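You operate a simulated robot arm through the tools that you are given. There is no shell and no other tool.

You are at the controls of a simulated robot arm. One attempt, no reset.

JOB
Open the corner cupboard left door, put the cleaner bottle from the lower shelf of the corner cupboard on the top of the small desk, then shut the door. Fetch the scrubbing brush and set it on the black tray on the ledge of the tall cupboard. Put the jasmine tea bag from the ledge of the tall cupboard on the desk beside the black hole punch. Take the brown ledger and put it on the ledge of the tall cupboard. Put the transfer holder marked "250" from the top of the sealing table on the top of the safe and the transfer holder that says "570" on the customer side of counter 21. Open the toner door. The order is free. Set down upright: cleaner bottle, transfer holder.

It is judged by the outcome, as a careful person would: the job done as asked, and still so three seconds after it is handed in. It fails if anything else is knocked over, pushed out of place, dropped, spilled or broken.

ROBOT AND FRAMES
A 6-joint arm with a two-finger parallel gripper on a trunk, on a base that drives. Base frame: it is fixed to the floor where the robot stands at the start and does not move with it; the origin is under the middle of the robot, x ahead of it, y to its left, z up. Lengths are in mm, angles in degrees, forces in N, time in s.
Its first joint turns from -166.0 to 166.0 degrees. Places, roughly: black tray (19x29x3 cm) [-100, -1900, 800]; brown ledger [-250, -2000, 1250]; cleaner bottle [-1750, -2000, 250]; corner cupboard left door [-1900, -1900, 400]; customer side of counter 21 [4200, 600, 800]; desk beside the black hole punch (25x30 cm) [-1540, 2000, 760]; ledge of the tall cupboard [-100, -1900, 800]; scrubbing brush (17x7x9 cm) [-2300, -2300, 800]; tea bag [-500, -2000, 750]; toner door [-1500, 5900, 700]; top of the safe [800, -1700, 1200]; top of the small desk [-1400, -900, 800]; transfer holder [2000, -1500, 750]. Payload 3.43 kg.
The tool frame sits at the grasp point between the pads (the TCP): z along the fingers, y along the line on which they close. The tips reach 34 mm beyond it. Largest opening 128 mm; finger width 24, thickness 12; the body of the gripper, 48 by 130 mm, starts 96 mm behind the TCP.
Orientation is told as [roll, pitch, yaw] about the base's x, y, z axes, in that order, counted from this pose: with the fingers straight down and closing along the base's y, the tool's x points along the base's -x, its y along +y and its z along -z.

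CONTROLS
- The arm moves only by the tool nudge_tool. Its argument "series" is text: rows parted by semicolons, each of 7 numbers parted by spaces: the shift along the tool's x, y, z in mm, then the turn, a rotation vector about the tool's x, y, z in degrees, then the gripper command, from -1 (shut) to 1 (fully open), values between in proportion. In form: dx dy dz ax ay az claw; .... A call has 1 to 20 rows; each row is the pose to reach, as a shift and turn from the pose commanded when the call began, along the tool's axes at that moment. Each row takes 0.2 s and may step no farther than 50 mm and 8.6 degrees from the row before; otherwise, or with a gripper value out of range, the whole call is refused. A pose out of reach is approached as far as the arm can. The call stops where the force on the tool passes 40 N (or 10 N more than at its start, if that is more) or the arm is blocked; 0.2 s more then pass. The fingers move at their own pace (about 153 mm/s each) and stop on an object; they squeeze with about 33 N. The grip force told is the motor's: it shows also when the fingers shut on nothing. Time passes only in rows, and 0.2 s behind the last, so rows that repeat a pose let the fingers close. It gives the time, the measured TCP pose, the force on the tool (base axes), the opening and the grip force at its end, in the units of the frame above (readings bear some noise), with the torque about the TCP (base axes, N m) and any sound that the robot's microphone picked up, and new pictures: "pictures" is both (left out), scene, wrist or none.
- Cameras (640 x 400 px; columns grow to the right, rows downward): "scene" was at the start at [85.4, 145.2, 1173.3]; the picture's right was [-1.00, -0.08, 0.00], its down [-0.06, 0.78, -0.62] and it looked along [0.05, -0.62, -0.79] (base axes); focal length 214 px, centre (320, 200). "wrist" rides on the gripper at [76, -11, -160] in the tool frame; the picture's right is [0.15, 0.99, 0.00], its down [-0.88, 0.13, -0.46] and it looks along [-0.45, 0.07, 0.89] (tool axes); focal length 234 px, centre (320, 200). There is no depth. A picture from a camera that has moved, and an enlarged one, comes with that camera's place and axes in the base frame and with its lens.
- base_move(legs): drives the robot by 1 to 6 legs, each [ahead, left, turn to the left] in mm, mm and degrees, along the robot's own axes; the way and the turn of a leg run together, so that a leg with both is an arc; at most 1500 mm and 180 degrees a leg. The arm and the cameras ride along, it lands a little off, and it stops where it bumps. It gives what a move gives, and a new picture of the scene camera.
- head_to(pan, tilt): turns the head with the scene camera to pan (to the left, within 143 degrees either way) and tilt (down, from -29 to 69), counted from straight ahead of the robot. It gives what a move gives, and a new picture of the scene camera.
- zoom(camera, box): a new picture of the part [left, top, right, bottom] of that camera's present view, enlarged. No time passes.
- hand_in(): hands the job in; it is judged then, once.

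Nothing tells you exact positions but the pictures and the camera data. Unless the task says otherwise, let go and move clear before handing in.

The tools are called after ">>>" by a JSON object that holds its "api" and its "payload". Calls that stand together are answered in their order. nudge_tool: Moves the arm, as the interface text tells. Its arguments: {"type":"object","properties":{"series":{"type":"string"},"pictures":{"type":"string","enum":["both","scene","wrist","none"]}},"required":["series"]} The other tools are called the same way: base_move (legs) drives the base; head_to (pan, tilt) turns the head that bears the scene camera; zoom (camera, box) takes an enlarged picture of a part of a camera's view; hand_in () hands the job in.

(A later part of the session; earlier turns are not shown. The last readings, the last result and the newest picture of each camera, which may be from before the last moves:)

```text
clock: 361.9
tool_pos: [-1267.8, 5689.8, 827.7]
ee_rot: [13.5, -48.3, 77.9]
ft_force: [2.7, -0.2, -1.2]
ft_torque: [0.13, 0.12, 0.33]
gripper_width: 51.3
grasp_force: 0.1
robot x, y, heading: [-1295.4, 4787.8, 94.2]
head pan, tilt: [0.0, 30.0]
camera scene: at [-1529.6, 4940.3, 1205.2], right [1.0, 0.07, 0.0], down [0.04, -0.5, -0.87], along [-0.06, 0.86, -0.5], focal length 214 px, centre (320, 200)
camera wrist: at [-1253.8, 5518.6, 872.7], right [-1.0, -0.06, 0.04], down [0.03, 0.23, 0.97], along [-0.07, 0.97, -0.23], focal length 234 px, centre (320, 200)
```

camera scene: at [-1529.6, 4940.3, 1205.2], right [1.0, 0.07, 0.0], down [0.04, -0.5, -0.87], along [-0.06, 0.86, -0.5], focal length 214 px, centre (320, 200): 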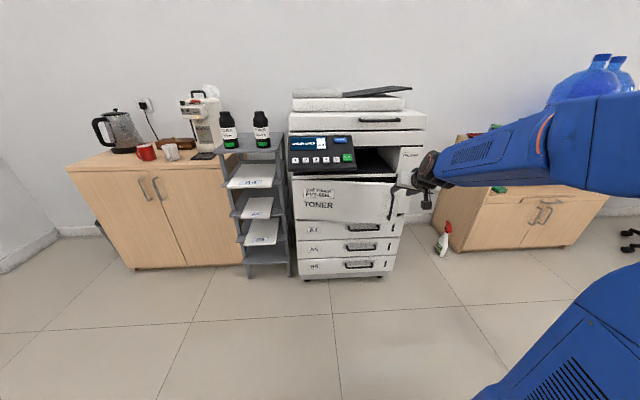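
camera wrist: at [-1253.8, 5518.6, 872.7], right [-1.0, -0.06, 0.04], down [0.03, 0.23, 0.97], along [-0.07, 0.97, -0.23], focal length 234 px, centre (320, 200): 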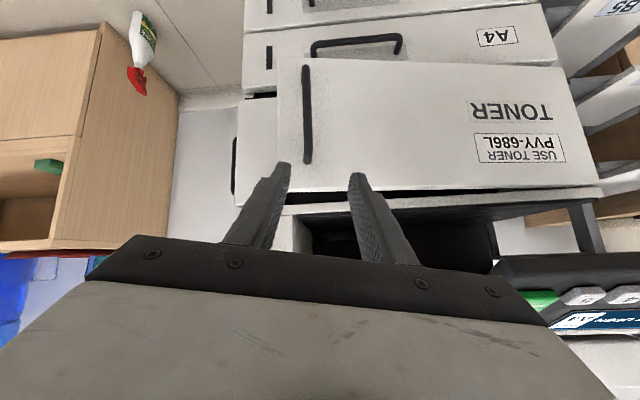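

>>> {"api": "base_move", "payload": {"legs": [[-230, -40, 3]]}}

```text
clock: 363.6
tool_pos: [-1246.8, 5465.2, 826.4]
ee_rot: [1.7, -49.3, 94.0]
ft_force: [1.3, -0.5, -1.1]
ft_torque: [0.04, 0.03, 0.02]
gripper_width: 51.3
grasp_force: 0.1
robot x, y, heading: [-1232.0, 4561.5, 97.4]
head pan, tilt: [0.0, 30.0]
camera scene: at [-1474.5, 4700.2, 1205.2], right [0.99, 0.13, 0.0], down [0.07, -0.5, -0.87], along [-0.11, 0.86, -0.5], focal length 214 px, centre (320, 200)
```

scene: 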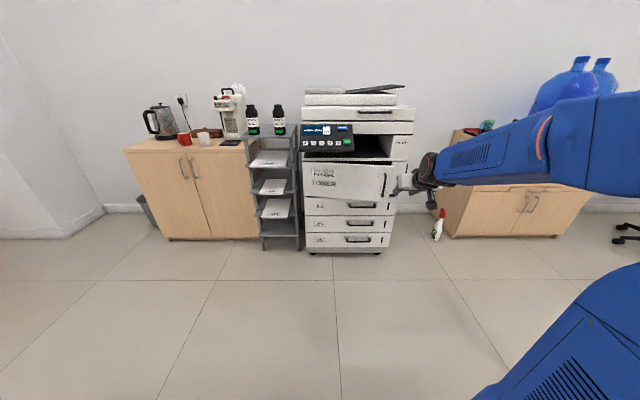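

>>> {"api": "zoom", "payload": {"camera": "scene", "box": [280, 110, 440, 230]}}

```text
3.33 times, centred on (360, 170) of scene
camera zoom: at [-1474.5, 4700.2, 1205.2], right [0.99, 0.13, 0.0], down [0.07, -0.5, -0.87], along [-0.11, 0.86, -0.5], focal length 715 px, centre (187, 300)
```

zoom: 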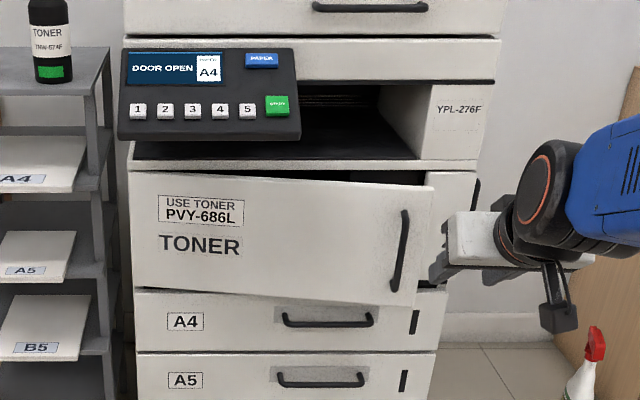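

The display reads "DOOR OPEN", but I'll swing the door properly wide. Close the fingers, turn the tool to yaw 130 and come to the right of the door's free edge.

>>> {"api": "nudge_tool", "payload": {"series": "-13 -17 39 -3.4 0 -2.9 -1; -26 -35 79 -6.8 0 -5.9 -1; -39 -52 118 -10.2 0 -8.8 -1; -52 -69 157 -13.6 0 -11.8 -1; -65 -87 196 -17 0 -14.7 -1; -78 -104 236 -20.5 0 -17.6 -1; -91 -121 275 -23.9 0 -20.6 -1; -104 -139 314 -27.3 0 -23.5 -1"}}

```text
clock: 365.4
tool_pos: [-1140.8, 5778.2, 701.4]
ee_rot: [1.3, -50.0, 130.5]
ft_force: [-1.2, -0.1, 1.6]
ft_torque: [-0.05, -0.07, -0.05]
gripper_width: 0.1
grasp_force: 32.5
robot x, y, heading: [-1233.7, 4558.6, 97.6]
head pan, tilt: [0.0, 30.0]
camera scene: at [-1474.7, 4699.6, 1205.3], right [0.99, 0.13, 0.0], down [0.07, -0.5, -0.87], along [-0.11, 0.86, -0.5], focal length 214 px, centre (320, 200)
camera wrist: at [-1016.7, 5657.0, 747.3], right [-0.68, -0.73, -0.1], down [-0.23, 0.08, 0.97], along [-0.7, 0.68, -0.23], focal length 234 px, centre (320, 200)
```

scene: 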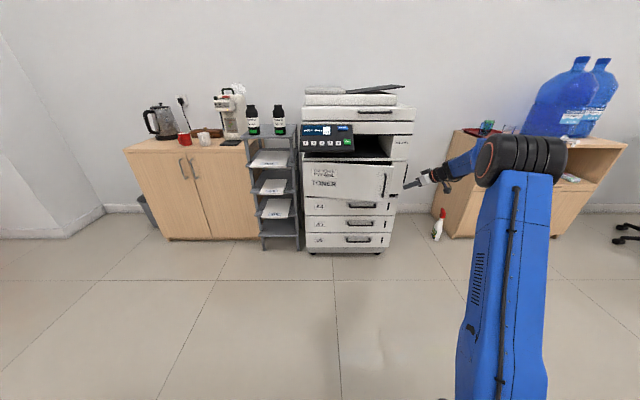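
wrist: 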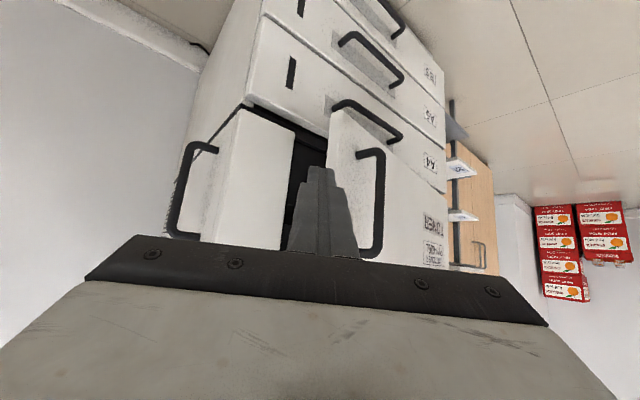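

I can see the gap behind the door's edge. Slide the closed fingers horizontally into it.

>>> {"api": "nudge_tool", "payload": {"series": "-12 -4 14 0 0 0 -1; -25 -7 30 0 0 0 -1; -38 -7 45 0 0 0 -1; -50 -7 60 0 0 0 -1; -60 -7 72 0 0 0 -1; -70 -7 83 0 0 0 -1"}}

```text
clock: 366.8
tool_pos: [-1206.0, 5865.9, 697.6]
ee_rot: [1.4, -49.9, 130.3]
ft_force: [0.4, -0.1, 0.7]
ft_torque: [-0.03, 0.0, 0.01]
gripper_width: 0.0
grasp_force: 33.5
robot x, y, heading: [-1228.6, 4560.6, 97.5]
head pan, tilt: [0.0, 30.0]
camera scene: at [-1474.4, 4700.3, 1205.2], right [0.99, 0.13, 0.0], down [0.07, -0.5, -0.87], along [-0.11, 0.86, -0.5], focal length 214 px, centre (320, 200)
camera wrist: at [-1082.9, 5745.0, 742.8], right [-0.68, -0.73, -0.1], down [-0.23, 0.09, 0.97], along [-0.69, 0.68, -0.23], focal length 234 px, centre (320, 200)
```

scene: 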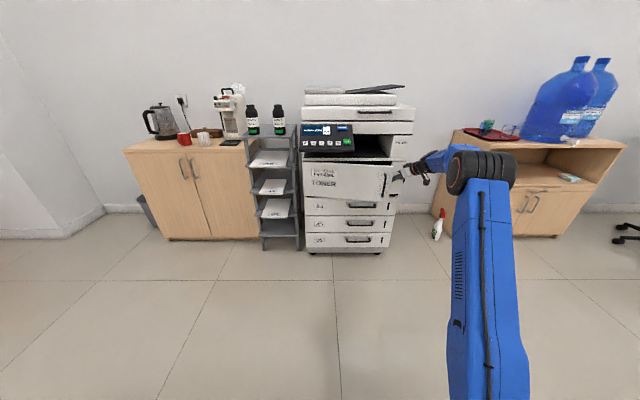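
wrist: 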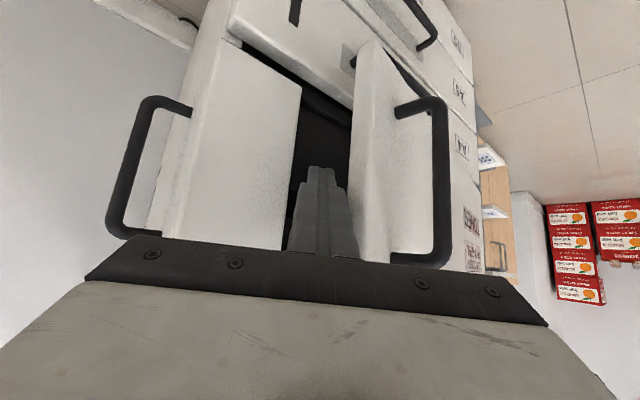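

Fingers are behind the door's edge. Now push it open along its arc.

>>> {"api": "nudge_tool", "payload": {"series": "3.7 9.8 -4.4 0 0 0 -1; 7.4 19.5 -8.8 0 0 0 -1; 11.1 29.3 -13.2 0 0 0 -1; 14.9 39 -17.7 0 0 0 -1; 18.6 48.8 -22 0 0 0 -1; 22.3 58.5 -26.5 0 0 0 -1; 26 68.3 -30.9 0 0 0 -1; 31.4 81.4 -37.3 0 0 0 -1; 36.8 94.5 -43.7 0 0 0 -1; 42.2 107.6 -50.1 0 0 0 -1; 47.6 120.7 -56.5 0 0 0 -1; 53 133.8 -62.9 0 0 0 -1; 58.4 146.9 -69.3 0 0 0 -1; 63.8 160 -75.7 0 0 0 -1"}}

```text
clock: 369.8
tool_pos: [-1262.8, 5689.3, 698.2]
ee_rot: [1.3, -49.8, 130.3]
ft_force: [-0.1, -0.7, -0.6]
ft_torque: [-0.01, 0.01, 0.03]
gripper_width: 0.0
grasp_force: 33.0
robot x, y, heading: [-1233.6, 4554.5, 97.6]
head pan, tilt: [0.0, 30.0]
camera scene: at [-1474.4, 4700.4, 1205.2], right [0.99, 0.13, 0.0], down [0.07, -0.5, -0.87], along [-0.11, 0.86, -0.5], focal length 214 px, centre (320, 200)
camera wrist: at [-1139.4, 5567.9, 744.1], right [-0.68, -0.73, -0.1], down [-0.23, 0.09, 0.97], along [-0.69, 0.68, -0.23], focal length 234 px, centre (320, 200)
```

scene: 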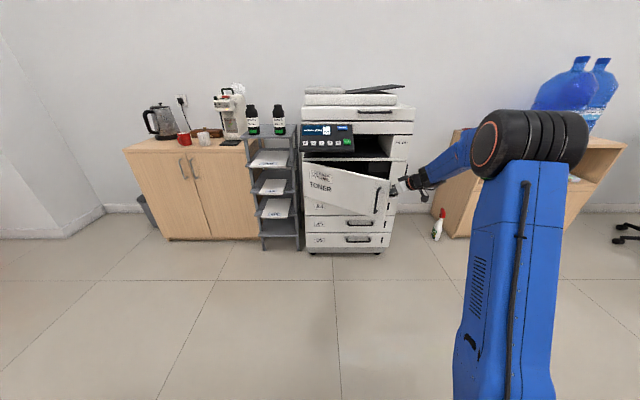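
wrist: 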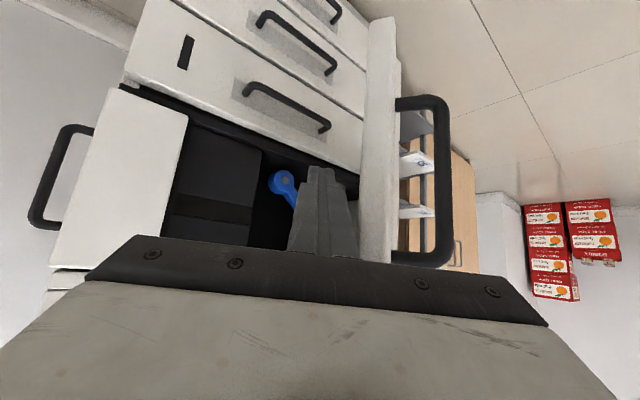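

Door swings freely. Continue the push through to about 85°, turning the tool gradually.

>>> {"api": "nudge_tool", "payload": {"series": "5.6 22.6 -6.6 0 0 0 -1; 11.2 45.1 -13.3 0 0 0 -1; 16.7 67.7 -19.9 0 0 0 -1; 22.3 90.2 -26.6 0 0 0 -1; 27.9 112.8 -33.2 0 0 0 -1; 29.6 137.7 -35.2 2 0 1.7 -1; 31.3 162.6 -37.3 3.9 0 3.3 -1; 33 187.5 -39.3 5.9 0 5 -1; 34.8 212.5 -41.3 7.9 0 6.6 -1; 36.5 237.4 -43.4 9.9 0 8.3 -1; 38.2 262.3 -45.4 11.8 0 10 -1; 39.9 287.2 -47.4 13.8 0 11.6 -1; 35.8 311.4 -42.6 15.4 0 13 -1; 31.8 335.7 -37.7 17.1 0 14.4 -1; 27.7 359.9 -32.9 18.7 0 15.8 -1; 23.6 384.2 -28.1 20.3 0 17.2 -1; 19.6 408.4 -23.3 22 0 18.5 -1; 15.5 432.7 -18.4 23.6 0 19.9 -1; 11.4 456.9 -13.6 25.2 0 21.3 -1"}}

```text
clock: 373.8
tool_pos: [-1592.1, 5371.1, 709.3]
ee_rot: [1.4, -49.3, 97.4]
ft_force: [-0.3, 0.0, -0.4]
ft_torque: [-0.02, 0.03, -0.02]
gripper_width: 0.0
grasp_force: 33.3
out of reach, approached as far as the arm can: row 13, 14, 15
robot x, y, heading: [-1233.6, 4562.8, 97.7]
head pan, tilt: [0.0, 30.0]
camera scene: at [-1474.4, 4700.3, 1205.2], right [0.99, 0.13, 0.0], down [0.07, -0.5, -0.87], along [-0.11, 0.86, -0.5], focal length 214 px, centre (320, 200)
camera wrist: at [-1555.2, 5203.4, 756.7], right [-0.97, -0.24, -0.1], down [-0.15, 0.21, 0.97], along [-0.21, 0.95, -0.24], focal length 234 px, centre (320, 200)
```

scene: 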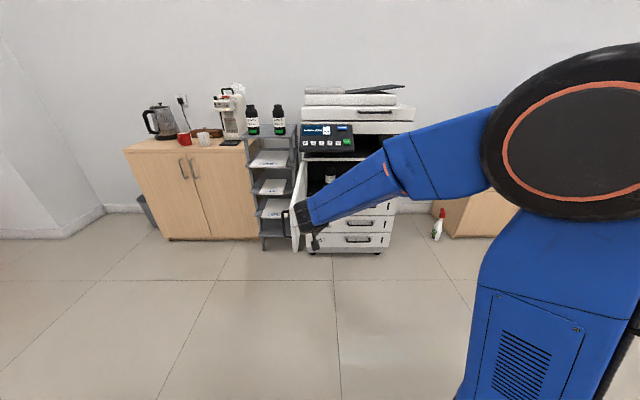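
wrist: 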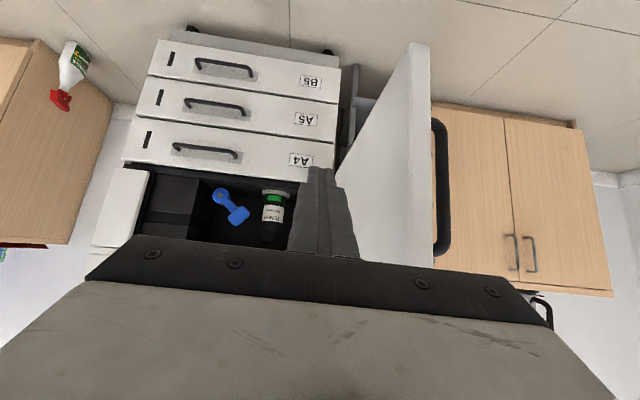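

The toner door stands wide open (~85°). Withdraw the gripper away from it and raise.

>>> {"api": "nudge_tool", "payload": {"series": "0 -30 0 0 0 0 -1; 0 -70 0 0 0 0 -1; -20 -110 -35 0 0 0 -1; -40 -150 -55 0 0 0 -0.5; -70 -180 -85 0 0 0 0; -105 -200 -115 0 0 0 0; -140 -220 -145 0 0 0 0; -175 -240 -175 0 0 0 0; -205 -260 -205 0 0 0 0", "pictures": "scene"}}

```text
refused: row 3 steps farther than a row can; nothing moved
```

>>> {"api": "nudge_tool", "payload": {"series": "0 -30 0 0 0 0 -1; 0 -70 0 0 0 0 -1; -15 -105 -20 0 0 0 -1; -35 -135 -45 0 0 0 -0.5; -60 -160 -75 0 0 0 0; -90 -185 -105 0 0 0 0; -120 -205 -135 0 0 0 0; -150 -225 -165 0 0 0 0; -180 -245 -195 0 0 0 0; -210 -265 -225 0 0 0 0", "pictures": "scene"}}

```text
clock: 376.0
tool_pos: [-1344.7, 5370.0, 1004.6]
ee_rot: [-0.5, -50.0, 97.4]
ft_force: [-0.1, 0.0, -0.1]
ft_torque: [0.0, 0.03, -0.02]
gripper_width: 63.9
grasp_force: 0.0
out of reach, approached as far as the arm can: row 9, 10
robot x, y, heading: [-1233.6, 4558.9, 97.8]
head pan, tilt: [0.0, 30.0]
camera scene: at [-1474.5, 4700.4, 1205.2], right [0.99, 0.13, 0.0], down [0.07, -0.5, -0.87], along [-0.11, 0.86, -0.5], focal length 214 px, centre (320, 200)
```

scene: 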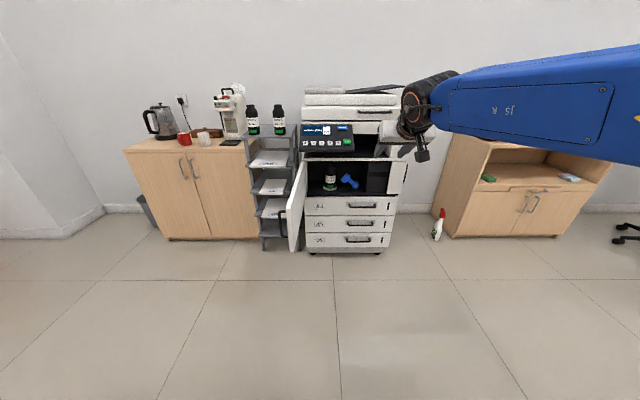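

Toner door done. Now drive back down the aisle toward the corner cupboard.

>>> {"api": "base_move", "payload": {"legs": [[-1450, 80, -1], [-1450, 0, 0]]}}

```text
clock: 389.7
tool_pos: [-1092.1, 2551.5, 1004.4]
ee_rot: [-0.4, -50.0, 91.9]
ft_force: [-0.5, -0.5, 0.5]
ft_torque: [-0.01, -0.01, 0.01]
gripper_width: 64.0
grasp_force: 0.1
robot x, y, heading: [-1058.5, 1737.0, 92.1]
head pan, tilt: [0.0, 30.0]
camera scene: at [-1285.1, 1898.8, 1205.2], right [1.0, 0.04, 0.0], down [0.02, -0.5, -0.87], along [-0.03, 0.87, -0.5], focal length 214 px, centre (320, 200)
```

scene: 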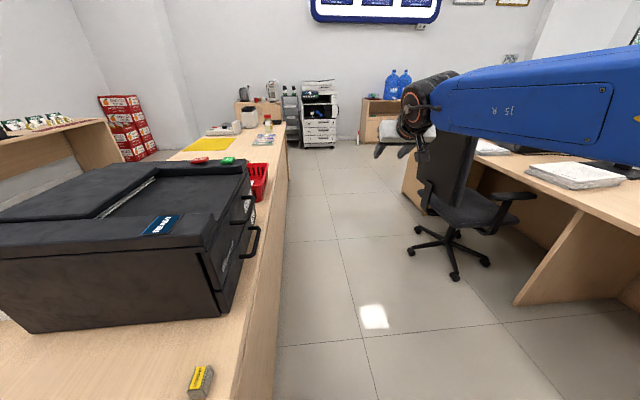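

>>> {"api": "base_move", "payload": {"legs": [[-850, 0, 0], [0, 0, 95], [1300, 0, 0]]}}

>>> {"api": "head_to", "payload": {"pan": 80, "tilt": 20}}

>>> {"api": "head_to", "payload": {"pan": 40, "tilt": 20}}

```text
clock: 404.2
tool_pos: [-3109.9, 595.3, 1005.2]
ee_rot: [-0.4, -50.0, -171.5]
ft_force: [-0.4, -0.3, -0.3]
ft_torque: [0.02, 0.01, 0.02]
gripper_width: 63.9
grasp_force: 0.0
robot x, y, heading: [-2302.1, 726.9, -171.1]
head pan, tilt: [0.0, 30.0]
camera scene: at [-2437.9, 478.9, 1205.2], right [-0.15, 0.99, 0.0], down [0.49, 0.08, -0.87], along [-0.86, -0.13, -0.5], focal length 214 px, centre (320, 200)
```

scene: 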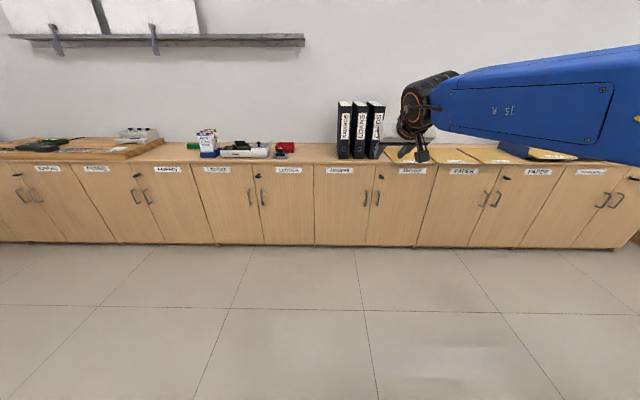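

```text
clock: 405.8
tool_pos: [-3109.1, 595.3, 1004.1]
ee_rot: [-0.4, -50.1, -171.5]
ft_force: [-0.5, 0.5, -0.5]
ft_torque: [0.01, 0.03, -0.02]
gripper_width: 63.7
grasp_force: 0.1
robot x, y, heading: [-2299.6, 720.5, -171.6]
head pan, tilt: [80.0, 20.0]
camera scene: at [-2350.6, 399.6, 1221.3], right [-1.0, 0.02, 0.0], down [0.01, 0.34, -0.94], along [-0.02, -0.94, -0.34], focal length 214 px, centre (320, 200)
```

scene: 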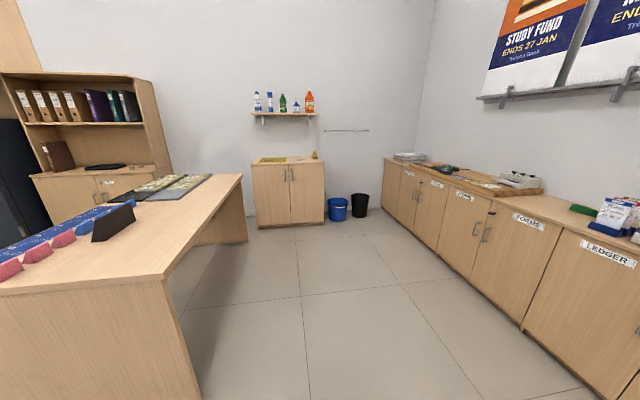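

```text
clock: 406.8
tool_pos: [-3109.2, 594.7, 1004.6]
ee_rot: [-0.5, -50.0, -171.4]
ft_force: [-0.4, 0.1, 0.2]
ft_torque: [-0.01, 0.02, -0.04]
gripper_width: 64.0
grasp_force: 0.0
robot x, y, heading: [-2302.8, 723.1, -171.4]
head pan, tilt: [40.0, 20.0]
camera scene: at [-2409.9, 422.6, 1221.3], right [-0.75, 0.66, 0.0], down [0.23, 0.26, -0.94], along [-0.62, -0.71, -0.34], focal length 214 px, centre (320, 200)
```

scene: 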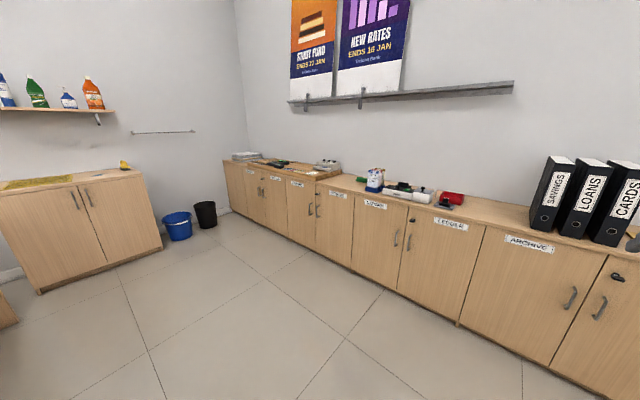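

The way to the corner cupboard is clear on this side. Turn to face it and approach.

>>> {"api": "base_move", "payload": {"legs": [[0, 0, 88], [1450, -130, 0]]}}

>>> {"api": "head_to", "payload": {"pan": 5, "tilt": 30}}

>>> {"api": "zoom", "payload": {"camera": "scene", "box": [200, 80, 440, 280]}}

```text
clock: 409.4
tool_pos: [-2753.1, 72.2, 1003.9]
ee_rot: [-0.4, -50.1, -130.0]
ft_force: [0.9, -0.3, -0.5]
ft_torque: [-0.02, -0.05, 0.0]
gripper_width: 63.8
grasp_force: 0.0
robot x, y, heading: [-2234.4, 700.3, -129.8]
head pan, tilt: [40.0, 20.0]
stopped in leg 1: the robot was blocked; the commanded pose is now the measured one
camera scene: at [-2113.5, 406.2, 1221.3], right [-1.0, 0.0, 0.0], down [0.0, 0.34, -0.94], along [0.0, -0.94, -0.34], focal length 214 px, centre (320, 200)
```

scene: 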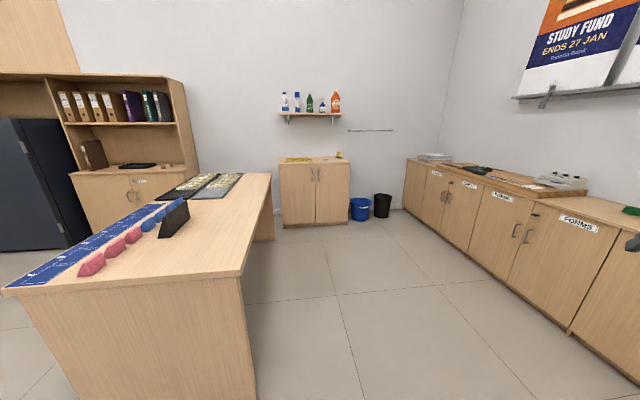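

```text
clock: 410.4
tool_pos: [-2753.2, 72.8, 1003.6]
ee_rot: [-0.4, -50.1, -130.1]
ft_force: [0.1, 0.4, -0.1]
ft_torque: [0.01, -0.01, 0.0]
gripper_width: 64.0
grasp_force: 0.0
robot x, y, heading: [-2231.1, 698.6, -129.8]
head pan, tilt: [5.0, 30.0]
camera scene: at [-2165.3, 425.1, 1205.2], right [-0.82, 0.57, 0.0], down [0.29, 0.41, -0.87], along [-0.5, -0.71, -0.5], focal length 214 px, centre (320, 200)
```

scene: 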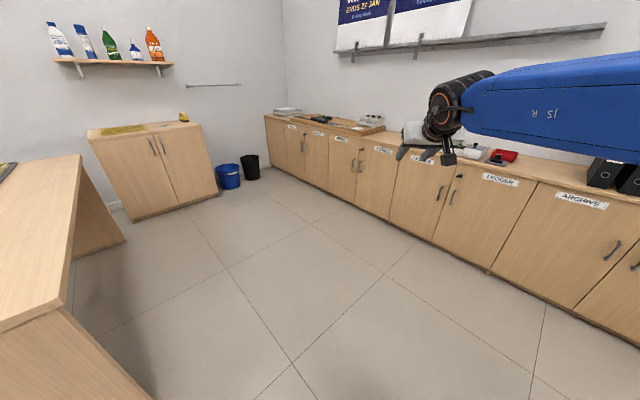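

```text
2.00 times, centred on (320, 180) of scene
camera zoom: at [-2165.3, 425.1, 1205.2], right [-0.82, 0.57, 0.0], down [0.29, 0.41, -0.87], along [-0.5, -0.71, -0.5], focal length 429 px, centre (320, 240)
```

zoom: 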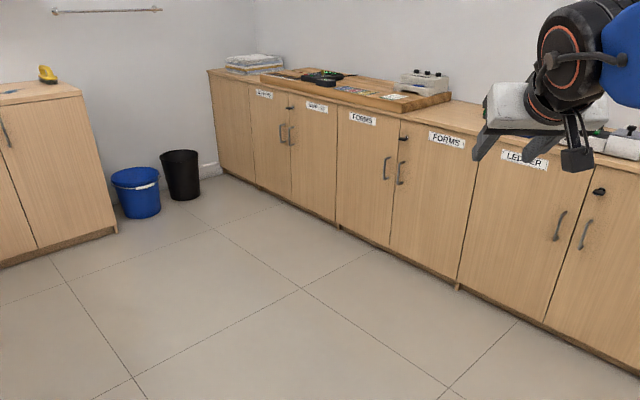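

The rear corner brushed the long desk while turning. Move away from it first, then finish the turn.

>>> {"api": "base_move", "payload": {"legs": [[350, 100, 0], [0, 0, 46.5]]}}

```text
clock: 414.9
tool_pos: [-2279.2, -446.7, 1003.8]
ee_rot: [-0.5, -50.1, -83.5]
ft_force: [1.0, 0.1, -0.5]
ft_torque: [0.01, 0.0, 0.02]
gripper_width: 64.2
grasp_force: 0.0
robot x, y, heading: [-2383.5, 366.0, -83.0]
head pan, tilt: [5.0, 30.0]
camera scene: at [-2132.3, 222.8, 1205.2], right [-0.98, -0.2, 0.0], down [-0.1, 0.49, -0.87], along [0.18, -0.85, -0.5], focal length 214 px, centre (320, 200)
```

scene: 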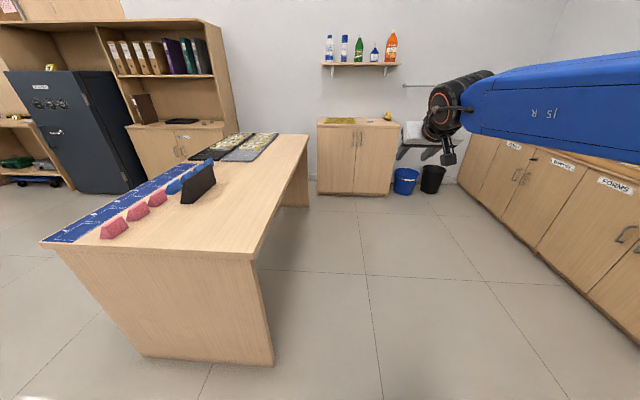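

>>> {"api": "base_move", "payload": {"legs": [[1150, 0, 0]]}}

>>> {"api": "head_to", "payload": {"pan": 10, "tilt": 35}}

>>> {"api": "zoom", "payload": {"camera": "scene", "box": [180, 60, 500, 260]}}

```text
clock: 420.8
tool_pos: [-2189.7, -1614.0, 1004.1]
ee_rot: [-0.4, -50.1, -85.4]
ft_force: [0.2, -0.1, -0.1]
ft_torque: [0.01, 0.0, 0.02]
gripper_width: 64.1
grasp_force: 0.0
robot x, y, heading: [-2261.2, -801.6, -85.2]
head pan, tilt: [5.0, 30.0]
camera scene: at [-2019.8, -950.2, 1205.2], right [-0.99, -0.17, 0.0], down [-0.09, 0.49, -0.87], along [0.15, -0.85, -0.5], focal length 214 px, centre (320, 200)
```

scene: 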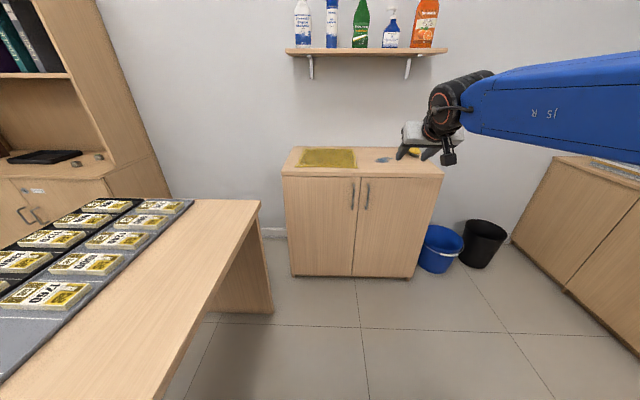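

```text
clock: 421.5
tool_pos: [-2188.5, -1613.5, 1003.6]
ee_rot: [-0.4, -50.1, -85.3]
ft_force: [0.7, -0.8, 0.4]
ft_torque: [0.04, -0.01, 0.03]
gripper_width: 63.7
grasp_force: 0.1
robot x, y, heading: [-2262.4, -801.0, -85.1]
head pan, tilt: [10.0, 35.0]
camera scene: at [-2012.7, -946.3, 1197.5], right [-0.97, -0.25, 0.0], down [-0.15, 0.55, -0.82], along [0.21, -0.79, -0.57], focal length 214 px, centre (320, 200)
```

scene: 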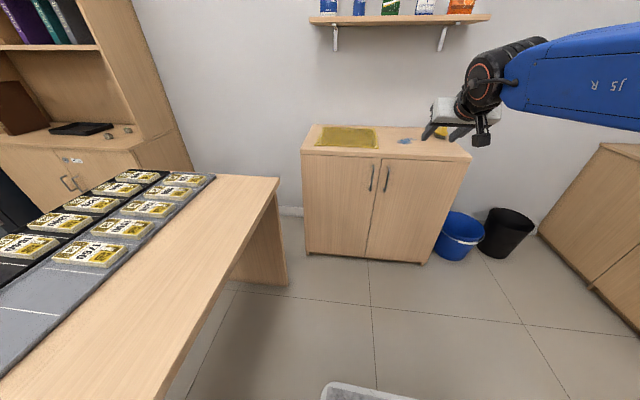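

```text
2.00 times, centred on (340, 160) of scene
camera zoom: at [-2012.7, -946.3, 1197.5], right [-0.97, -0.25, 0.0], down [-0.15, 0.55, -0.82], along [0.21, -0.79, -0.57], focal length 429 px, centre (280, 280)
```

zoom: 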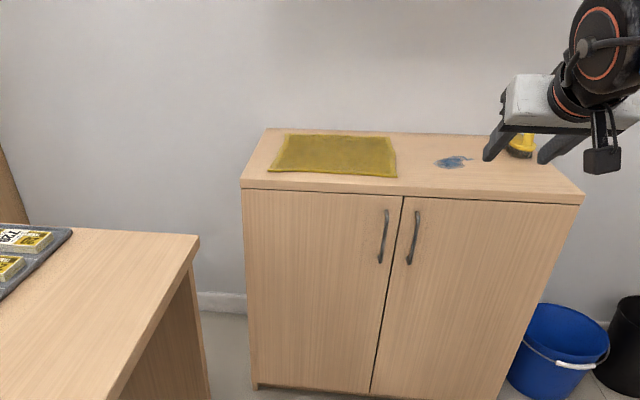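

I see the corner cupboard: left door's handle near (−2020,−1956,655), yellow cloth and brush on top. Bring the open gripper in front of that handle.

>>> {"api": "nudge_tool", "payload": {"series": "6 15 40 -0.2 0 -0.15 0; 12 30 80 -0.4 0 -0.3 0; 18 45 120 -0.5 0 -0.45 0; 24 60 160 -0.7 0 -0.6 0; 30 75 200 -0.9 0 -0.75 0; 36 90 240 -1.1 0 -0.9 0; 42 105 280 -1.2 0 -1 0; 48 120 320 -1.4 0 -1.2 0; 53.6 135 360 -1.6 0 -1.35 0"}}

```text
clock: 423.5
tool_pos: [-2040.0, -1845.3, 733.6]
ee_rot: [-0.3, -50.1, -83.4]
ft_force: [0.7, 0.3, 0.7]
ft_torque: [0.05, 0.0, -0.02]
gripper_width: 63.8
grasp_force: 0.1
robot x, y, heading: [-2262.8, -801.7, -85.1]
head pan, tilt: [10.0, 35.0]
camera scene: at [-2012.8, -945.9, 1197.5], right [-0.97, -0.26, 0.0], down [-0.15, 0.55, -0.82], along [0.21, -0.79, -0.57], focal length 214 px, centre (320, 200)
camera wrist: at [-2069.6, -1677.7, 779.7], right [0.97, 0.2, -0.12], down [0.16, -0.2, 0.97], along [0.17, -0.96, -0.23], focal length 234 px, centre (320, 200)
```

scene: 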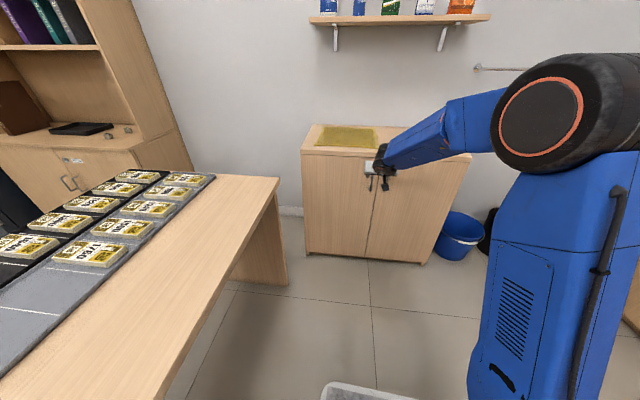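
wrist: 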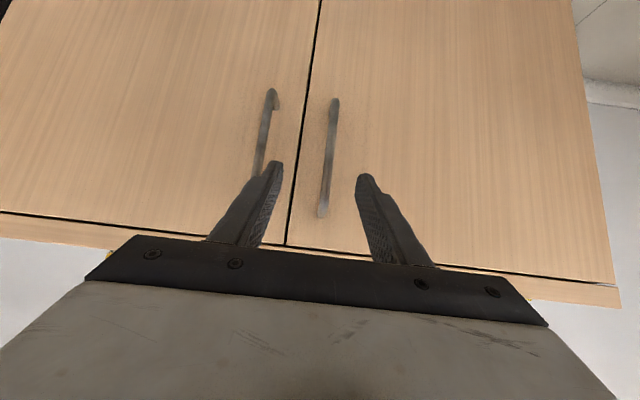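

Handle triangulated at (−2020,−1944,659). Narrow the opening and advance onto it with only the tips past the bar.

>>> {"api": "nudge_tool", "payload": {"series": "3 5 25 0 0 0 -0.31; 7 9 55 0 0 0 -0.31; 7 9 85 0 0 0 -0.31; 7 9 100 0 0 0 -0.31; 7 9 108 0 0 0 -0.31", "pictures": "wrist"}}

```text
clock: 424.4
tool_pos: [-2022.6, -1907.3, 671.0]
ee_rot: [-0.4, -50.1, -83.2]
ft_force: [-7.1, 27.1, 14.1]
ft_torque: [-0.09, -0.31, 0.56]
gripper_width: 41.9
grasp_force: 0.0
robot x, y, heading: [-2262.6, -800.5, -85.3]
head pan, tilt: [10.0, 35.0]
stopped in row 4: the force on the tool passed its limit at 78 N (the readings are from after the stop); the commanded pose is now the measured one
camera wrist: at [-2052.3, -1740.0, 716.8], right [0.97, 0.2, -0.12], down [0.16, -0.2, 0.97], along [0.17, -0.96, -0.23], focal length 234 px, centre (320, 200)
```

wrist: 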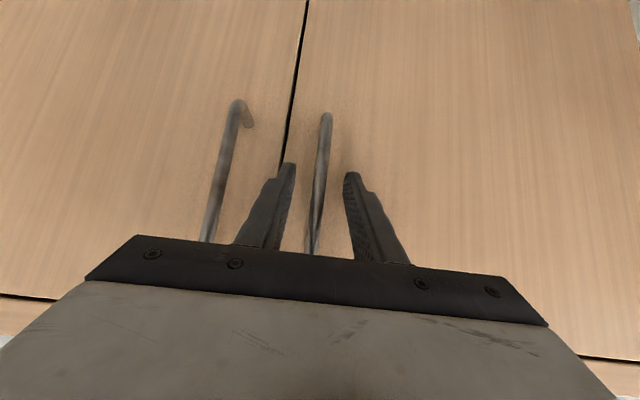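

Touched the door face; back off 14 mm and close on the bar.

>>> {"api": "nudge_tool", "payload": {"series": "3 0 -4 0 0 0 -0.31; 6 0 -7.5 0 0 0 -0.31; 9 0 -10.7 0 0 0 -0.31; 9 0 -10.7 0 0 0 -1; 9 0 -10.7 0 0 0 -1; 9 0 -10.7 0 0 0 -1; 9 0 -10.7 0 0 0 -1", "pictures": "wrist"}}

```text
clock: 426.1
tool_pos: [-2025.3, -1894.7, 670.7]
ee_rot: [-0.4, -50.0, -83.2]
ft_force: [-9.7, -0.1, 2.2]
ft_torque: [0.01, -0.6, -0.14]
gripper_width: 9.6
grasp_force: 43.6
robot x, y, heading: [-2262.4, -798.3, -85.1]
head pan, tilt: [10.0, 35.0]
camera wrist: at [-2054.8, -1727.7, 715.6], right [0.97, 0.2, -0.12], down [0.16, -0.2, 0.97], along [0.17, -0.96, -0.23], focal length 234 px, centre (320, 200)
```

wrist: 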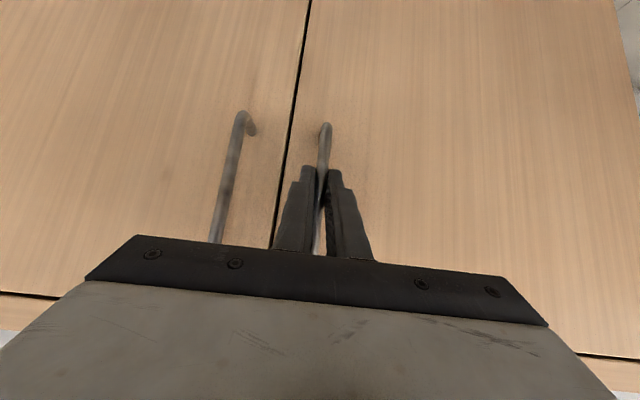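

Gripped the handle. Pull slowly along the door's arc.

>>> {"api": "nudge_tool", "payload": {"series": "3 0.5 -3.6 0 0 0 -1; 6 1 -7.2 0 0 0 -1; 10 1.8 -12 0 0 0 -1; 14 2.6 -16.8 0 0 0 -1; 18 3.3 -21.5 0 0 0 -1; 22 4.2 -26.3 0 0 0 -1; 27 5.7 -32.2 0 0 0 -1; 32 7.4 -38.2 0 0 0 -1; 36.5 8.9 -43.6 0 0 0 -1; 41 10.5 -49 0 0 0 -1", "pictures": "wrist"}}

```text
clock: 428.2
tool_pos: [-2018.7, -1828.7, 669.6]
ee_rot: [-0.4, -50.0, -83.2]
ft_force: [24.4, -5.0, 16.8]
ft_torque: [0.13, -0.79, 0.27]
gripper_width: 10.0
grasp_force: 43.2
robot x, y, heading: [-2261.7, -799.8, -85.2]
head pan, tilt: [10.0, 35.0]
camera wrist: at [-2048.5, -1661.0, 715.2], right [0.97, 0.21, -0.12], down [0.16, -0.2, 0.97], along [0.18, -0.96, -0.23], focal length 234 px, centre (320, 200)
```

wrist: 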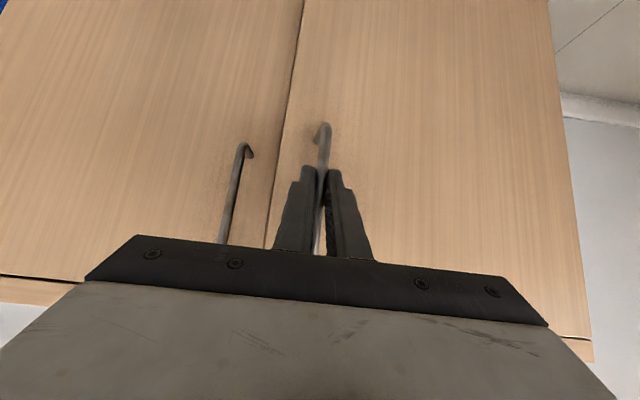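

>>> {"api": "nudge_tool", "payload": {"series": "3 6 -4 0 0 0 -1; 8 10 -9.5 0 0 0 -1; 13 13.5 -15.5 0 0 0 -1; 18 17 -21.5 0 0 0 -1; 23 20.5 -27.5 0 0 0 -1; 28 24 -33.5 0 0 0 -1; 33 27.5 -39.5 0 0 0 -1; 38 31 -45.5 0 0 0 -1; 43 34.5 -51.5 0 0 0 -1; 48 38 -57.5 0 0 0 -1; 53 41.5 -63.5 0 0 0 -1; 57.3 45 -68.5 0 0 0 -1"}}

```text
clock: 429.4
tool_pos: [-2009.6, -1795.9, 670.0]
ee_rot: [-0.5, -49.9, -83.5]
ft_force: [-3.0, 1.1, 4.4]
ft_torque: [0.17, -0.87, -0.08]
gripper_width: 9.8
grasp_force: 43.8
robot x, y, heading: [-2263.1, -798.6, -85.4]
head pan, tilt: [10.0, 35.0]
stopped in row 5: the force on the tool passed its limit at 41 N (the readings are from after the stop); the commanded pose is now the measured one
camera scene: at [-2013.5, -945.9, 1197.5], right [-0.97, -0.25, 0.0], down [-0.15, 0.55, -0.82], along [0.21, -0.79, -0.57], focal length 214 px, centre (320, 200)
camera wrist: at [-2039.0, -1628.8, 715.4], right [0.97, 0.2, -0.12], down [0.16, -0.2, 0.97], along [0.17, -0.96, -0.23], focal length 234 px, centre (320, 200)
```

scene: 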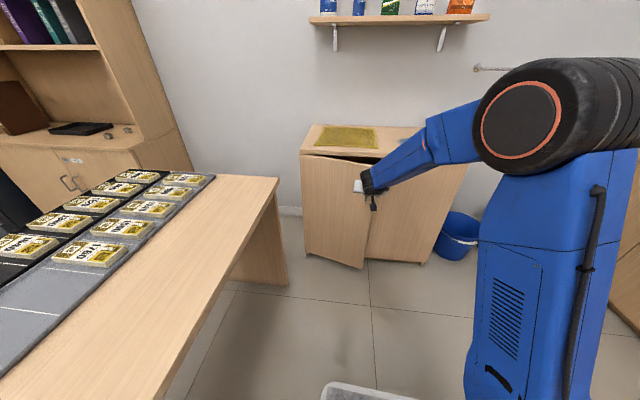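
wrist: 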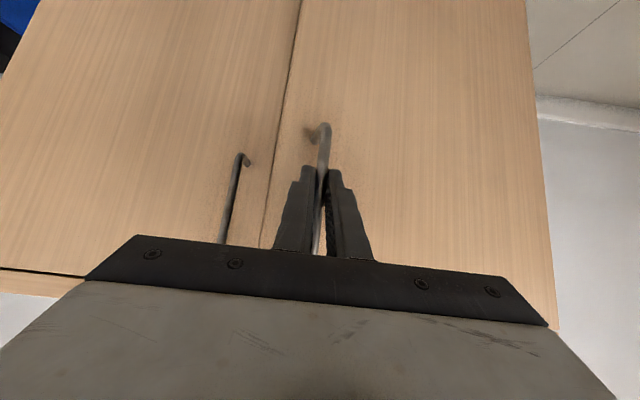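

The left door is ~15° open. Release the handle, retreat, and go behind the free edge as with the copier.

>>> {"api": "nudge_tool", "payload": {"series": "0 0 0 0 0 0 -0.5; 0 0 0 0 0 0 -0.4; 0 0 0 0 0 0 -0.4; 0 0 -20 0 0 0 -0.4; 0 0 -50 0 0 0 -0.4; 0 0 -85 0 0 0 -0.4; 0 0 -120 0 0 0 -0.7; 0 0 -150 0 0 0 -1", "pictures": "wrist"}}

>>> {"api": "zoom", "payload": {"camera": "scene", "box": [280, 110, 480, 280]}}

```text
clock: 431.2
tool_pos: [-2020.7, -1682.7, 766.5]
ee_rot: [-0.6, -49.8, -83.4]
ft_force: [1.0, -0.6, -1.1]
ft_torque: [0.03, 0.02, -0.02]
gripper_width: 0.0
grasp_force: 32.4
robot x, y, heading: [-2263.3, -801.7, -85.1]
head pan, tilt: [10.0, 35.0]
camera wrist: at [-2048.9, -1513.6, 812.7], right [0.97, 0.2, -0.12], down [0.16, -0.2, 0.97], along [0.17, -0.96, -0.23], focal length 234 px, centre (320, 200)
```

wrist: 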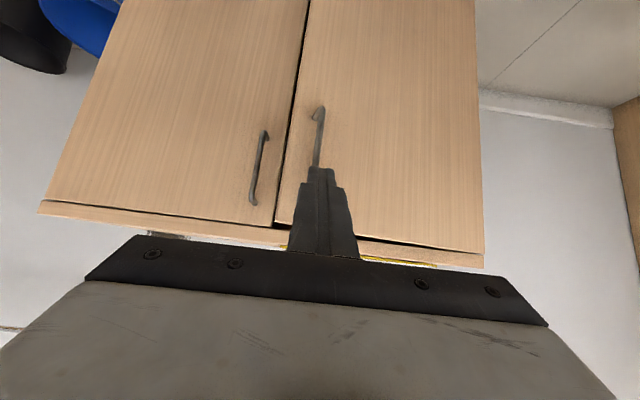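

```text
2.35 times, centred on (380, 195) of scene
camera zoom: at [-2013.2, -946.3, 1197.4], right [-0.97, -0.25, 0.0], down [-0.15, 0.55, -0.82], along [0.21, -0.79, -0.57], focal length 505 px, centre (179, 212)
```

zoom: 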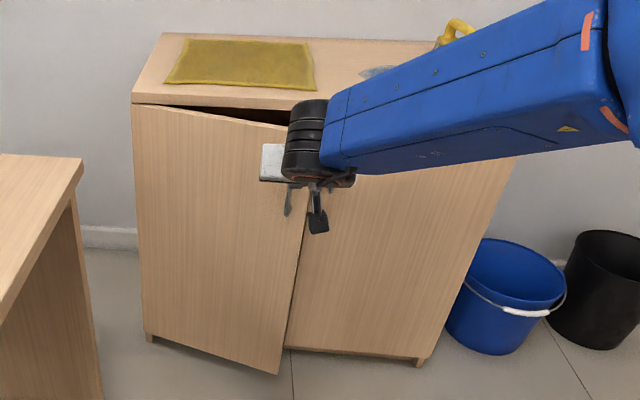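

Pre-position to the right of the free edge, yaw −50, fingers closed, below the handles.

>>> {"api": "nudge_tool", "payload": {"series": "15 -15.4 30 -3.2 0 -2.7 -1; 30 -31 60 -6.4 0 -5.4 -1; 45 -46 90 -9.6 0 -8.1 -1; 60 -62 120 -12.8 0 -10.8 -1; 74.5 -77 150 -16 0 -13.5 -1; 89 -92 180 -19.1 0 -16.2 -1; 104 -108 210 -22.3 0 -18.9 -1; 119 -123 240 -25.5 0 -21.6 -1"}}

```text
clock: 433.0
tool_pos: [-2131.2, -1804.9, 520.2]
ee_rot: [-0.5, -49.8, -49.6]
ft_force: [0.1, -0.1, 0.8]
ft_torque: [0.03, 0.01, -0.04]
gripper_width: 0.0
grasp_force: 32.8
robot x, y, heading: [-2261.8, -798.2, -85.4]
head pan, tilt: [10.0, 35.0]
camera scene: at [-2013.2, -945.6, 1197.5], right [-0.97, -0.26, 0.0], down [-0.15, 0.55, -0.82], along [0.21, -0.79, -0.57], focal length 214 px, centre (320, 200)
camera wrist: at [-2247.2, -1679.5, 566.6], right [0.7, 0.7, -0.12], down [0.25, -0.08, 0.97], along [0.67, -0.7, -0.23], focal length 234 px, centre (320, 200)
```

scene: 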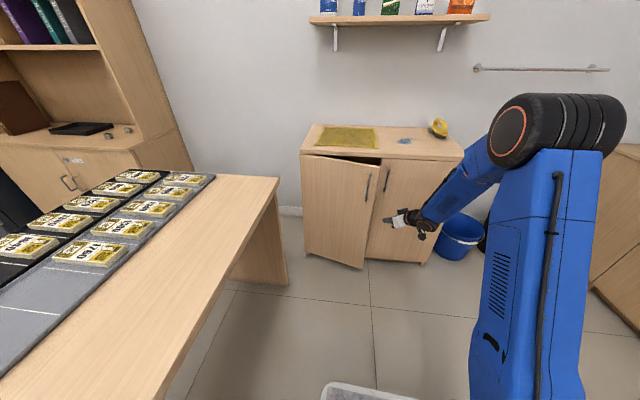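
wrist: 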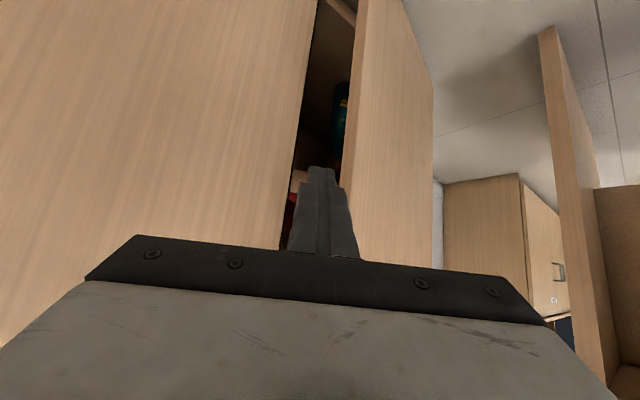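

I can see the gap (and a bottle inside). Insert the fingers horizontally behind the door edge.

>>> {"api": "nudge_tool", "payload": {"series": "-12 -4 14 0 0 0 -1; -25 -7 30 0 0 0 -1; -38 -7 45 0 0 0 -1; -50 -7 60 0 0 0 -1; -60 -7 72 0 0 0 -1; -68 -7 81 0 0 0 -1", "pictures": "wrist"}}

```text
clock: 434.4
tool_pos: [-2073.8, -1890.0, 520.2]
ee_rot: [-0.6, -49.7, -49.9]
ft_force: [0.3, 0.2, -0.6]
ft_torque: [-0.03, -0.05, 0.02]
gripper_width: 0.3
grasp_force: 32.9
robot x, y, heading: [-2259.0, -796.1, -85.2]
head pan, tilt: [10.0, 35.0]
camera wrist: at [-2189.7, -1765.0, 567.2], right [0.7, 0.7, -0.12], down [0.25, -0.08, 0.97], along [0.67, -0.71, -0.23], focal length 234 px, centre (320, 200)
```

wrist: 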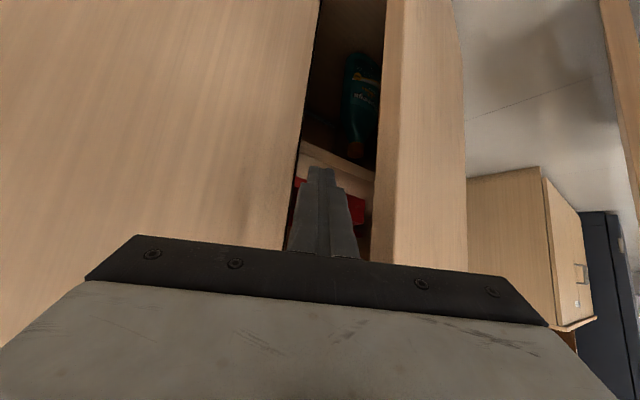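

Now push the door open along its arc, with waypoints mirrored from the copier door.

>>> {"api": "nudge_tool", "payload": {"series": "2.4 12.1 -2.9 0 0 0 -1; 4.8 24.2 -5.7 0 0 0 -1; 7.2 36.4 -8.6 0 0 0 -1; 9.7 48.5 -11.4 0 0 0 -1; 12.1 60.6 -14.3 0 0 0 -1; 14.5 72.7 -17.1 0 0 0 -1; 19.9 90.8 -23.4 0 0 0 -1; 25.2 108.9 -29.7 0 0 0 -1; 30.6 127 -36 0 0 0 -1; 35.9 145.2 -42.4 0 0 0 -1; 41.3 163.3 -48.7 0 0 0 -1; 46.6 181.4 -55 0 0 0 -1; 52 199.5 -61.3 0 0 0 -1; 53.6 218 -63.1 2 0 1.7 -1; 55.1 236.5 -65 3.9 0 3.3 -1; 56.7 255.1 -66.8 5.9 0 5 -1; 58.2 273.6 -68.7 7.9 0 6.7 -1; 59.8 292.1 -70.5 9.9 0 8.4 -1; 61.3 310.7 -72.4 11.8 0 10 -1; 62.9 329.2 -74.2 13.8 0 11.7 -1"}}

```text
clock: 438.6
tool_pos: [-1878.5, -1604.2, 518.9]
ee_rot: [-0.7, -49.8, -68.1]
ft_force: [-0.2, -1.3, -0.8]
ft_torque: [0.04, -0.01, 0.01]
gripper_width: 0.1
grasp_force: 33.0
robot x, y, heading: [-2260.5, -797.1, -85.4]
head pan, tilt: [10.0, 35.0]
camera scene: at [-2013.4, -946.2, 1197.4], right [-0.97, -0.25, 0.0], down [-0.15, 0.55, -0.82], along [0.21, -0.79, -0.57], focal length 214 px, centre (320, 200)
camera wrist: at [-1951.5, -1449.3, 565.1], right [0.89, 0.45, -0.12], down [0.21, -0.15, 0.97], along [0.42, -0.88, -0.23], focal length 234 px, centre (320, 200)
```

scene: 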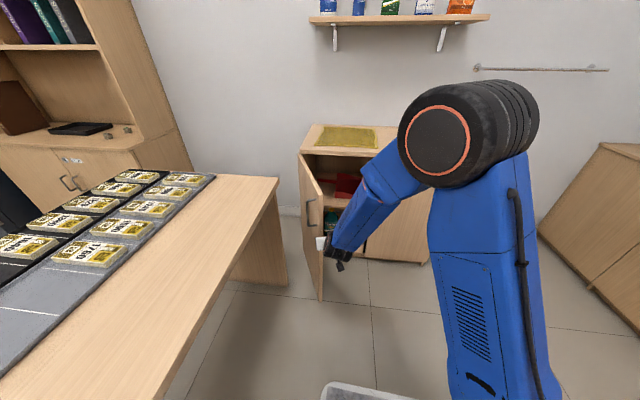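
wrist: 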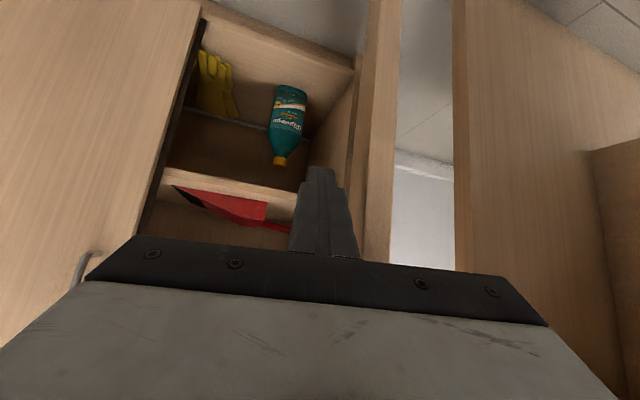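

The door is ~68° open; bottle (teal, yellow cap) is visible on the lower shelf. Push a bit further to ~82°.

>>> {"api": "nudge_tool", "payload": {"series": "1.7 17.6 -2 1.9 0 1.6 -1; 3.4 35.2 -4 3.8 0 3.2 -1; 5.1 52.7 -6 5.7 0 4.9 -1; 6.8 70.3 -8 7.7 0 6.5 -1; 8.5 87.9 -10 9.6 0 8.1 -1; 10.2 105.5 -12 11.5 0 9.7 -1"}}

```text
clock: 440.0
tool_pos: [-1787.8, -1551.3, 518.8]
ee_rot: [-0.5, -49.9, -83.2]
ft_force: [-0.5, 0.3, -0.6]
ft_torque: [-0.01, -0.01, 0.01]
gripper_width: 0.1
grasp_force: 33.3
robot x, y, heading: [-2263.1, -799.6, -85.3]
head pan, tilt: [10.0, 35.0]
camera scene: at [-2013.4, -946.1, 1197.4], right [-0.97, -0.25, 0.0], down [-0.15, 0.55, -0.82], along [0.21, -0.79, -0.57], focal length 214 px, centre (320, 200)
camera wrist: at [-1816.5, -1382.8, 564.2], right [0.97, 0.2, -0.12], down [0.16, -0.2, 0.97], along [0.17, -0.96, -0.23], focal length 234 px, centre (320, 200)
```

scene: 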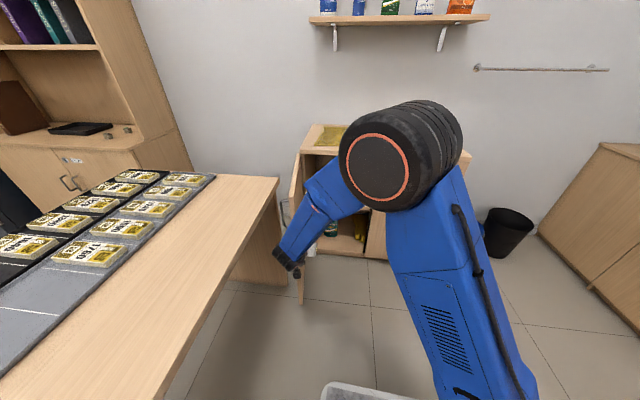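
wrist: 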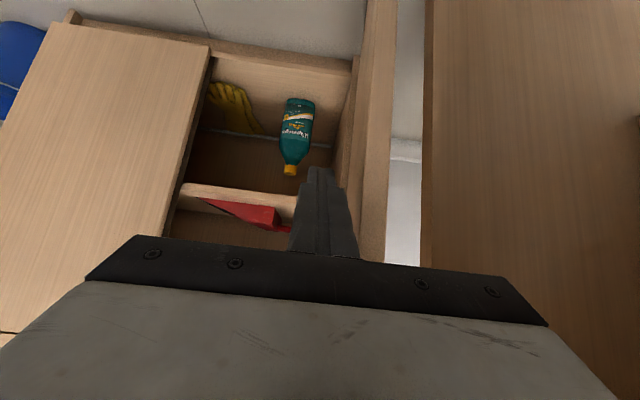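

The door is open ~83°. The bottle stands at about (−1802,−2050), base z≈100, top ≈325. I'll clear the door and back the base up 300 mm so the arm can go in low.

>>> {"api": "nudge_tool", "payload": {"series": "0 -20 0 0 0 0 -1; 0 -50 0 0 0 0 -1; 15 -70 -18 0 0 0 -0.5", "pictures": "none"}}

```text
clock: 440.8
tool_pos: [-1858.5, -1535.8, 516.1]
ee_rot: [-0.4, -49.8, -83.0]
ft_force: [0.3, 0.5, 0.3]
ft_torque: [-0.02, 0.01, 0.01]
gripper_width: 32.1
grasp_force: 0.0
robot x, y, heading: [-2257.5, -798.2, -85.1]
head pan, tilt: [10.0, 35.0]
```

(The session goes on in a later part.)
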